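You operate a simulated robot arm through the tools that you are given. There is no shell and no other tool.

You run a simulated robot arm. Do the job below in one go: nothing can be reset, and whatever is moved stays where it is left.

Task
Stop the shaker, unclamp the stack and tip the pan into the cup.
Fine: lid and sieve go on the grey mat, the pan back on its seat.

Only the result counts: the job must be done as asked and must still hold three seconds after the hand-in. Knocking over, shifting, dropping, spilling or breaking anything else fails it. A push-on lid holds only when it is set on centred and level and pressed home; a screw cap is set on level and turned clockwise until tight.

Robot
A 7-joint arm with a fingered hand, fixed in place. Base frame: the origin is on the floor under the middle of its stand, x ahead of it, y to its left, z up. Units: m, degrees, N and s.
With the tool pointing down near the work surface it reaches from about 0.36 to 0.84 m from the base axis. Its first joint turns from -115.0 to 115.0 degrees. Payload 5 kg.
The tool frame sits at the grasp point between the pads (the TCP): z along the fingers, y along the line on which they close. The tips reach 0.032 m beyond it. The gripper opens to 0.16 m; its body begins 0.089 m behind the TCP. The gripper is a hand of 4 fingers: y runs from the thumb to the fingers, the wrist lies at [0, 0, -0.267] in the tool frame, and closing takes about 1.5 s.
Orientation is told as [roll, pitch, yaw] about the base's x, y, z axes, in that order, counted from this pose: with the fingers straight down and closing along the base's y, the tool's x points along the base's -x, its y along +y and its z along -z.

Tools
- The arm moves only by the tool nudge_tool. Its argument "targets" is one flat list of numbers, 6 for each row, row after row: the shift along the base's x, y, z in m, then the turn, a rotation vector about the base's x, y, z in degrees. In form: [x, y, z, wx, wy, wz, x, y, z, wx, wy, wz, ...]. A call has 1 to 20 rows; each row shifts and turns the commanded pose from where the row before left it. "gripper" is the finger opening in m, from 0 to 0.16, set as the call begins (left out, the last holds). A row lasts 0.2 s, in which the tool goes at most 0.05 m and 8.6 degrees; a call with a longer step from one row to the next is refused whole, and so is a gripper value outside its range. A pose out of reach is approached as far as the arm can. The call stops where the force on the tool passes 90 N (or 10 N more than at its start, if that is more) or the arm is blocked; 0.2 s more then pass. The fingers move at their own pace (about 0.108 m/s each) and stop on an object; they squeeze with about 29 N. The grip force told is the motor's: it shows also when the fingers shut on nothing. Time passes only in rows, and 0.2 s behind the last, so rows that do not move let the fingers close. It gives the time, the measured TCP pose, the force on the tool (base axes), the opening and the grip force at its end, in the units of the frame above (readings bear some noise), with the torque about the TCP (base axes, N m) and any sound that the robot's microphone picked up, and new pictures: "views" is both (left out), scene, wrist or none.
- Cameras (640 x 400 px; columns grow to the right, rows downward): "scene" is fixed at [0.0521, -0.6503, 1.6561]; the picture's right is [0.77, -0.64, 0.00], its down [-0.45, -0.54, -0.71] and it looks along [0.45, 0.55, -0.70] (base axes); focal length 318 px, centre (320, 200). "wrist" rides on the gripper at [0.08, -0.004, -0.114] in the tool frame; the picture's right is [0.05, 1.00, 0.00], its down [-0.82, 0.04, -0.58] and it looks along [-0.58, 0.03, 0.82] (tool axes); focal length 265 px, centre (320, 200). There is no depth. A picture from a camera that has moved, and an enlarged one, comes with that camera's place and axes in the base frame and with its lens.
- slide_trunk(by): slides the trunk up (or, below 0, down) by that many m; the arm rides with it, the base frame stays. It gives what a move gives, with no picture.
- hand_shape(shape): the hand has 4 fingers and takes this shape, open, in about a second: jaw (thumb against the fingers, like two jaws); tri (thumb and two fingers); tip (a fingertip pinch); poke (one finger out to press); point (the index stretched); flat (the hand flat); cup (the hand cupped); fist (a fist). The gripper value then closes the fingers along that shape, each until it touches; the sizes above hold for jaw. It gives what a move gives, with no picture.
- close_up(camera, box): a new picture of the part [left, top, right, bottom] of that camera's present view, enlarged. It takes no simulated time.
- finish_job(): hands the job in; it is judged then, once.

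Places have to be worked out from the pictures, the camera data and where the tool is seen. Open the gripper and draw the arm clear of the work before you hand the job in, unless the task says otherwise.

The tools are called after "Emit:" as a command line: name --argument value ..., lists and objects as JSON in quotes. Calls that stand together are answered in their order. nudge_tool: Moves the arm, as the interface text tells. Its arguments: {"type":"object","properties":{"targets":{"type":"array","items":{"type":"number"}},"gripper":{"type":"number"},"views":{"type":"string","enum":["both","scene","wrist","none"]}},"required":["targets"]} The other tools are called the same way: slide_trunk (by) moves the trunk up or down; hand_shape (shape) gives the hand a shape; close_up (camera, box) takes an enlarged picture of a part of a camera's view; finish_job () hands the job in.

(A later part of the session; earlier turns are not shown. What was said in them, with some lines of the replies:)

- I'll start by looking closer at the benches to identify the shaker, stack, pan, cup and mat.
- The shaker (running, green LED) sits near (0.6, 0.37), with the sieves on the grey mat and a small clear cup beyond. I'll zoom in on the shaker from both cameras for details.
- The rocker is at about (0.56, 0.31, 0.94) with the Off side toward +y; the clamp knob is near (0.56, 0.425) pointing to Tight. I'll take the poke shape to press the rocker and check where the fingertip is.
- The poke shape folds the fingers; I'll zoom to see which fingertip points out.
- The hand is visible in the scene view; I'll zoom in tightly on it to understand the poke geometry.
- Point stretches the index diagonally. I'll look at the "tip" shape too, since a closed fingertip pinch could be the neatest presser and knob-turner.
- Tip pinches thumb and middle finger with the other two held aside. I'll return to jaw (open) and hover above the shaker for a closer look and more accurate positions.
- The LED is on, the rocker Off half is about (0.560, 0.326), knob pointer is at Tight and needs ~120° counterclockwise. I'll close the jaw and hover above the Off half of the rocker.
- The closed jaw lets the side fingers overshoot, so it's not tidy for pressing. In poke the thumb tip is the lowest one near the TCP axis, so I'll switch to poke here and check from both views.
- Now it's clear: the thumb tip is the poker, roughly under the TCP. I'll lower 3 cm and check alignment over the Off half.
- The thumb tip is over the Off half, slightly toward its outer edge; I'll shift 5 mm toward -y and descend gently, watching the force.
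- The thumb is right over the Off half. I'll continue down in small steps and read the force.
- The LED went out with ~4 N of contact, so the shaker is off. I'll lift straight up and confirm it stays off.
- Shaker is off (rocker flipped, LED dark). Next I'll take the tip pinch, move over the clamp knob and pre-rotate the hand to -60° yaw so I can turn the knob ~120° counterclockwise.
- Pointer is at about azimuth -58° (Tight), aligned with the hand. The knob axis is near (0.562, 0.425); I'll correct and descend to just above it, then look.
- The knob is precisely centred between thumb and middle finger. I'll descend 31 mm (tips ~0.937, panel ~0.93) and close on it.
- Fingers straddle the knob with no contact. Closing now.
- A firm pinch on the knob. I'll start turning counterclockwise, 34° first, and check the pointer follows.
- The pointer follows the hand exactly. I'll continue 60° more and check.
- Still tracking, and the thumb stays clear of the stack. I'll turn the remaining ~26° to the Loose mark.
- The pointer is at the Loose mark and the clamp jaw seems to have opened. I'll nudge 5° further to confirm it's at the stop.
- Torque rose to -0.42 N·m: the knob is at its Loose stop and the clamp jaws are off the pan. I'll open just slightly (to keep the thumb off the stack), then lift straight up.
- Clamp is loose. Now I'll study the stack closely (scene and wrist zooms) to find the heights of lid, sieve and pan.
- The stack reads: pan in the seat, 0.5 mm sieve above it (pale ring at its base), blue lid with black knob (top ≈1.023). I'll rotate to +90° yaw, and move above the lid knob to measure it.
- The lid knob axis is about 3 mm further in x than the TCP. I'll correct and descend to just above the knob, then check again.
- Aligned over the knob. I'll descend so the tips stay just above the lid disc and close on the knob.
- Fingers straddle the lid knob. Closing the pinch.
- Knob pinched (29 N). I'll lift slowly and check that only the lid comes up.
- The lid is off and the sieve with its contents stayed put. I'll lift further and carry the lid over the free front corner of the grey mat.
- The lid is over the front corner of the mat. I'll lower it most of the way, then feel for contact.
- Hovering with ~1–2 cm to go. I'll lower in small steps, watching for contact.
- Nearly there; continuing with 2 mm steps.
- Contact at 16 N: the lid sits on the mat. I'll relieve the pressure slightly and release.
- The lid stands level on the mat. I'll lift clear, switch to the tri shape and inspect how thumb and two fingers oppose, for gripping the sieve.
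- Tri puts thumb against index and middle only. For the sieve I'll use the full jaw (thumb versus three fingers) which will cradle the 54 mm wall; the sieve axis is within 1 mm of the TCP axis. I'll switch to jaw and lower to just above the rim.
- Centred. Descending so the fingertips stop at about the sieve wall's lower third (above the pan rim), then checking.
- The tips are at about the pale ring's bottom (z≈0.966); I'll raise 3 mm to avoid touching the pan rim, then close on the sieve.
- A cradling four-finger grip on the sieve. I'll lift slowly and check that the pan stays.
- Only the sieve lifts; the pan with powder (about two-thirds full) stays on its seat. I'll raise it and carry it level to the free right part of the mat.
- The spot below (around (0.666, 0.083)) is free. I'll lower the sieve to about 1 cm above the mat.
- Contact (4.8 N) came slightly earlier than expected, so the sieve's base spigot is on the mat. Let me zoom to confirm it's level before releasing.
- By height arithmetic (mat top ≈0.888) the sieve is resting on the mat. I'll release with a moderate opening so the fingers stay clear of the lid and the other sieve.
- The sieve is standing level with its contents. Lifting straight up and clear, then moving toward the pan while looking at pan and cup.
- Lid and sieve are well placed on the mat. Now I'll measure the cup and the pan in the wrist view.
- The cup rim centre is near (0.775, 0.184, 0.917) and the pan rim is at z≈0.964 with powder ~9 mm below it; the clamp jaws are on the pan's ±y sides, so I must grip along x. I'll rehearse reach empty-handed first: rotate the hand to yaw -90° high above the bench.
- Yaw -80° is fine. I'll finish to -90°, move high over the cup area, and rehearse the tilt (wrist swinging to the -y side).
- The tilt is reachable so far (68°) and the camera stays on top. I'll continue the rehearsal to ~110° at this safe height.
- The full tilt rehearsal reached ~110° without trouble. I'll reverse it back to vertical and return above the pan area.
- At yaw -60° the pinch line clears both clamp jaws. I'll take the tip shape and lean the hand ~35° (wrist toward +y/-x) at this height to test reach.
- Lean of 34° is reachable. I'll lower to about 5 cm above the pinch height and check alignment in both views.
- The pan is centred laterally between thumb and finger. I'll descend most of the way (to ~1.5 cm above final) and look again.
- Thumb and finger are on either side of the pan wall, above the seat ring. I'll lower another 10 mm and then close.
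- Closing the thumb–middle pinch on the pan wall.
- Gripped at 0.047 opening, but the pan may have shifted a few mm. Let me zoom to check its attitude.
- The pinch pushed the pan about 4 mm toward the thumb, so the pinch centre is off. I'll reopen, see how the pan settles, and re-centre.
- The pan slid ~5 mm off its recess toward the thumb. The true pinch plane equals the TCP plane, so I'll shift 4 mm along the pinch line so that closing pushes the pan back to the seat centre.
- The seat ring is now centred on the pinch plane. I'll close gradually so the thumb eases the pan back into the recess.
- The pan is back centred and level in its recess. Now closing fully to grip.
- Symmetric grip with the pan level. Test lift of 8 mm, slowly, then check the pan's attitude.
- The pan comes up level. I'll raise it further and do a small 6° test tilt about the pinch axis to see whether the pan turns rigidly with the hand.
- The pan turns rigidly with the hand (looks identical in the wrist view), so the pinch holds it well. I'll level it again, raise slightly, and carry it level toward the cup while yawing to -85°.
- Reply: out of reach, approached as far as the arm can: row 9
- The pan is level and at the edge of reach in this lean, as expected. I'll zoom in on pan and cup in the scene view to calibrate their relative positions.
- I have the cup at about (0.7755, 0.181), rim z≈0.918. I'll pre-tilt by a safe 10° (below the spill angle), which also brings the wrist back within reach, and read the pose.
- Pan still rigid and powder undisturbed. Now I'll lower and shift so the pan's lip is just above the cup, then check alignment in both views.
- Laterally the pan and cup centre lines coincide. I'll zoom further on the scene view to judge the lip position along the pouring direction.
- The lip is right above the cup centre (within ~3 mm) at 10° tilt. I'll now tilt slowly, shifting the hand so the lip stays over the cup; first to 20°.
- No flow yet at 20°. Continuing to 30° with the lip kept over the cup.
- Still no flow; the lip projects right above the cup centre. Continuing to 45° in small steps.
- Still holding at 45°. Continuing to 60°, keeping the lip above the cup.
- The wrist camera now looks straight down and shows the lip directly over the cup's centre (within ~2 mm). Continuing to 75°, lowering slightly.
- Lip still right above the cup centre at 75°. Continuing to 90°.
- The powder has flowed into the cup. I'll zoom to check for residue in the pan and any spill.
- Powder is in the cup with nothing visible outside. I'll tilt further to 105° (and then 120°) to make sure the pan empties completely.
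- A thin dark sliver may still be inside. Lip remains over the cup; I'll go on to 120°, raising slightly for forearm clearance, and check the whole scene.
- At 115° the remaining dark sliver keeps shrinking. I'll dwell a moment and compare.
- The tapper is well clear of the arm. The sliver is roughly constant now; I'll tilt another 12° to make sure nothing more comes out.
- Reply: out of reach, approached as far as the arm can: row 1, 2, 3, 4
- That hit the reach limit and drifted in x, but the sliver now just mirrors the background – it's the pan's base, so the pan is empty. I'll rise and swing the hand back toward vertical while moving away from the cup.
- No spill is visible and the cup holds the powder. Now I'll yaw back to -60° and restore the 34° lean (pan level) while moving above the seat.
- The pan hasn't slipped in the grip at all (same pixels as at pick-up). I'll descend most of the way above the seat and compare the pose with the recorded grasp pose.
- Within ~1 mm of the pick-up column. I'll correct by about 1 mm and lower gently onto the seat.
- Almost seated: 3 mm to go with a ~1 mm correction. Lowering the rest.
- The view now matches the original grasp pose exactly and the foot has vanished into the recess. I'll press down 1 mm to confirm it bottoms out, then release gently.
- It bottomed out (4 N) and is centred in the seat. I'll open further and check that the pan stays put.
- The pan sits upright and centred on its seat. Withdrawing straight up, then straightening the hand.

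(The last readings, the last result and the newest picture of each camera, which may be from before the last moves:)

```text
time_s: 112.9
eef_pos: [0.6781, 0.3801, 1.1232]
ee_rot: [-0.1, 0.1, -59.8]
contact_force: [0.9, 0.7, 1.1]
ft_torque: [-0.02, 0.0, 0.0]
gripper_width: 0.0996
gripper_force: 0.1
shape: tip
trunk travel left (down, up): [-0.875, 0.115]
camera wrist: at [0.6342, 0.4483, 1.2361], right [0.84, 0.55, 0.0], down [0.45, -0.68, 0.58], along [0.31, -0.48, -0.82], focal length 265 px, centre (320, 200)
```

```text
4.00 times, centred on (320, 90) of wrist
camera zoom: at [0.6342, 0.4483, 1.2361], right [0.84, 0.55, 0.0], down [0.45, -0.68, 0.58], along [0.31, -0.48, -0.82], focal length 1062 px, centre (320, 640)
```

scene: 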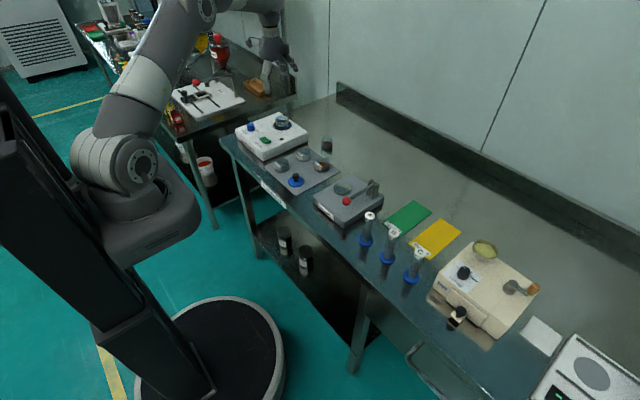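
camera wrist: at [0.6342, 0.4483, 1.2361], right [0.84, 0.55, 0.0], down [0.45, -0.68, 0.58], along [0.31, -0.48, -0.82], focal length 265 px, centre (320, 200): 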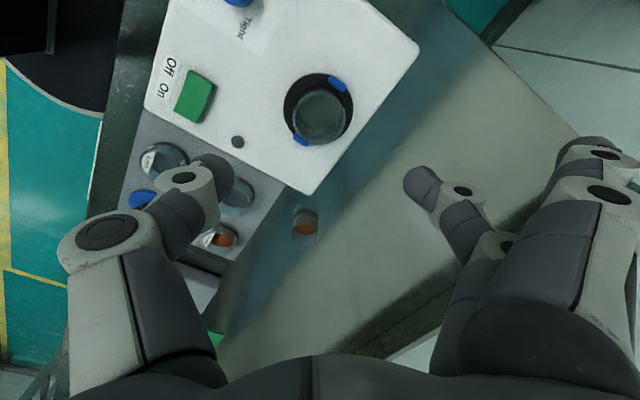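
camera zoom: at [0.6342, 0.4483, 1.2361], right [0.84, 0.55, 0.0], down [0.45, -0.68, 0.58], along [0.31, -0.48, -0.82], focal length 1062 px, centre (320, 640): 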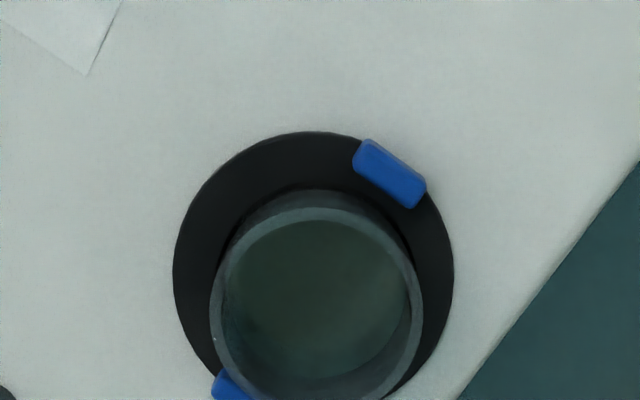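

Everything is in place: powder in the cup, pan empty on its seat, lid and sieve on the mat. I'll check closely for spills around the cup and then retreat.

Emit:
close_up --camera "scene" --box '[308, 125, 358, 165]'

Emit:
close_up --camera "wrist" --box '[190, 180, 370, 290]'

Emit:
nudge_tool --targets '[0, 0, 0.04, 0, 0, 0, 0, 0, 0.04, 0, 0, 0, -0.04, 0, 0.01, 0, 0, 8.5, -0.04, 0, 0, 0, 0, 8.5, -0.04, 0, 0, 0, 0, 8.5, -0.04, 0, 0, 0, 0, 8.5, -0.04, 0, 0, 0, 0, 8.5, -0.04, 0, 0, 0, 0, 8.5, -0.04, 0, 0, 0, 0, 8.5, 0, 0, 0, 0, 0, 0]' --gripper 0.16 --views "both"

Emit:
close_up --camera "scene" --box '[225, 90, 355, 190]'

```text
10.00 times, centred on (333, 145) of scene
camera zoom: at [0.0521, -0.6503, 1.6561], right [0.77, -0.64, 0.0], down [-0.45, -0.54, -0.71], along [0.45, 0.55, -0.7], focal length 3179 px, centre (190, 750)
```

zoom: 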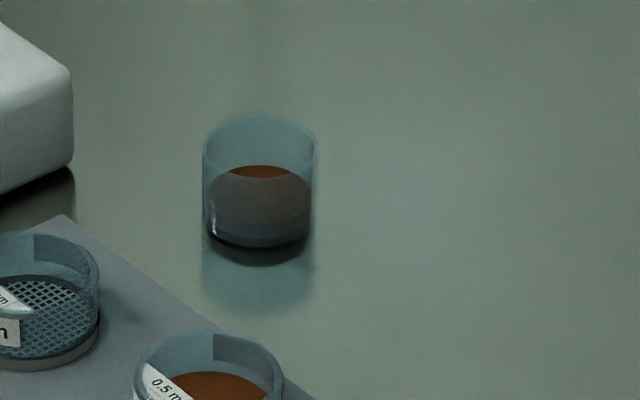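

```text
3.56 times, centred on (280, 235) of wrist
camera zoom: at [0.6342, 0.4483, 1.2361], right [0.84, 0.55, 0.0], down [0.45, -0.68, 0.58], along [0.31, -0.48, -0.82], focal length 944 px, centre (462, 76)
```

zoom: 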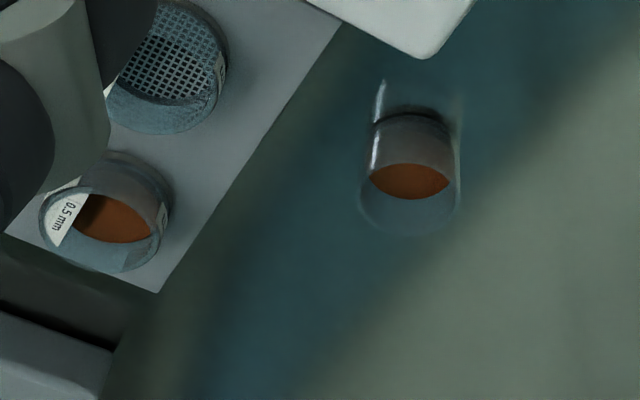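

```text
time_s: 115.1
eef_pos: [0.3996, 0.378, 1.2098]
ee_rot: [-0.1, 0.0, -0.3]
contact_force: [-1.2, -0.7, 0.1]
ft_torque: [-0.02, 0.03, 0.01]
gripper_width: 0.16
gripper_force: 0.1
shape: tip
trunk travel left (down, up): [-0.875, 0.115]
camera wrist: at [0.3194, 0.3756, 1.3241], right [-0.05, 1.0, 0.0], down [0.82, 0.04, 0.58], along [0.58, 0.03, -0.82], focal length 265 px, centre (320, 200)
```

scene: 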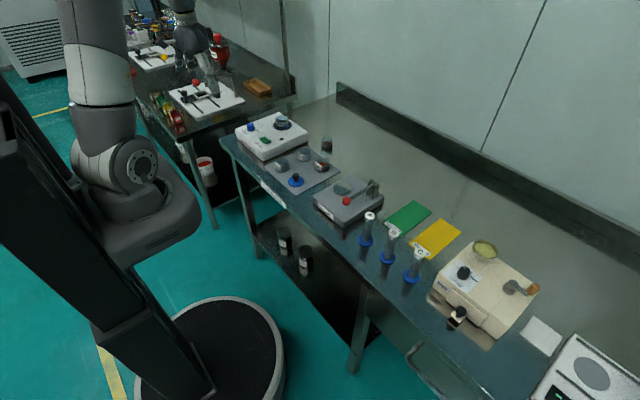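
wrist: 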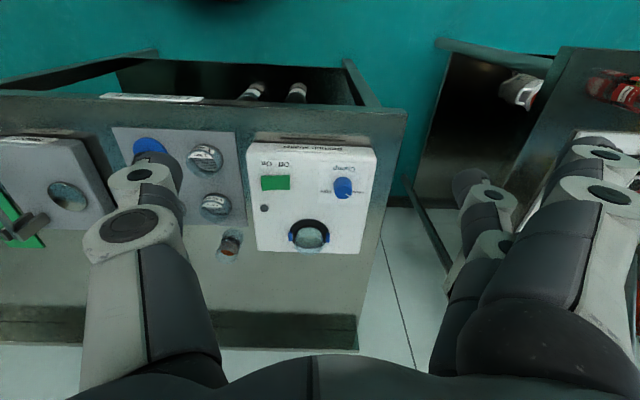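

```text
4.00 times, centred on (290, 140) of scene
camera zoom: at [0.0521, -0.6503, 1.6561], right [0.77, -0.64, 0.0], down [-0.45, -0.54, -0.71], along [0.45, 0.55, -0.7], focal length 1272 px, centre (440, 440)
```

zoom: 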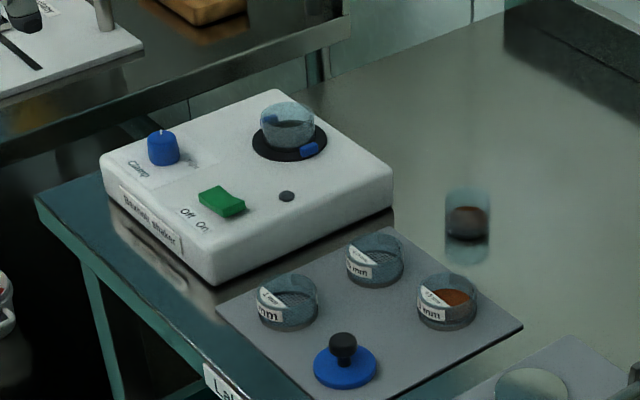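

No spill anywhere and the arm is clear. One last look at the shaker (off, clamp loose, pan centred) before handing in.

Emit:
close_up --camera "wrist" --box '[240, 135, 390, 260]'

Emit:
close_up --camera "scene" --box '[262, 103, 306, 135]'

```text
3.20 times, centred on (315, 198) of wrist
camera zoom: at [0.3194, 0.3756, 1.3241], right [-0.05, 1.0, 0.0], down [0.82, 0.04, 0.58], along [0.58, 0.03, -0.82], focal length 849 px, centre (336, 208)
```

zoom: 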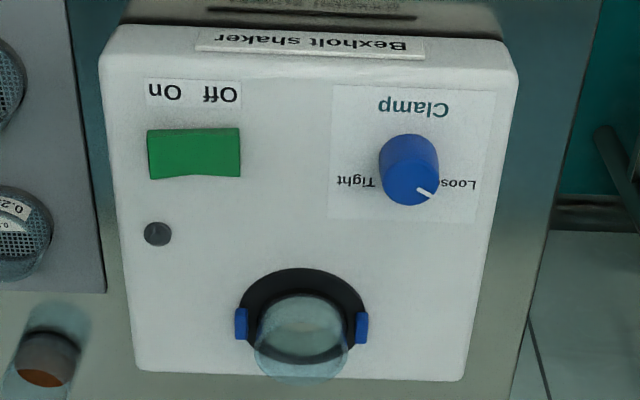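

```text
12.50 times, centred on (284, 119) of scene
camera zoom: at [0.0521, -0.6503, 1.6561], right [0.77, -0.64, 0.0], down [-0.45, -0.54, -0.71], along [0.45, 0.55, -0.7], focal length 3974 px, centre (770, 1212)
```

zoom: 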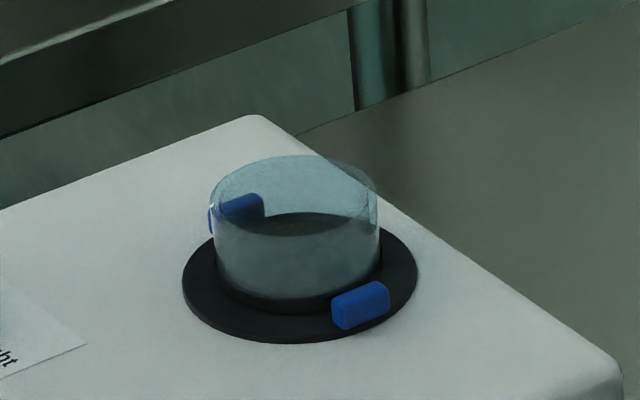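

The shaker is off, the clamp knob points to Loose, and the empty pan sits centred and level on its seat. The powder is in the cup, the lid and sieve are on the mat, and the hand is open and clear, so I'm handing in.

Emit:
finish_job

```text
The job is handed in.
```

The job is done and handed in. The shaker is stopped, the stack is unclamped, and the pan's powder is in the cup.

- **Shaker:** the rocker is on Off, the light is out, and the clamp knob is at its Loose stop.
- **Pan:** empty, and back level and centred on its seat. I did not re-clamp it. My first grip pushed it about 5 mm off centre; I corrected that before lifting it.
- **Lid and sieve:** both stand level on the grey mat. The sieve still holds its contents.
- **Cup:** I saw no spilled powder around it or anywhere else on the bench. Near the end of the pour the arm hit its reach limit and drifted about 16 mm to one side, but the powder was already in the cup by then.

The arm is drawn back clear of the work with the hand open.
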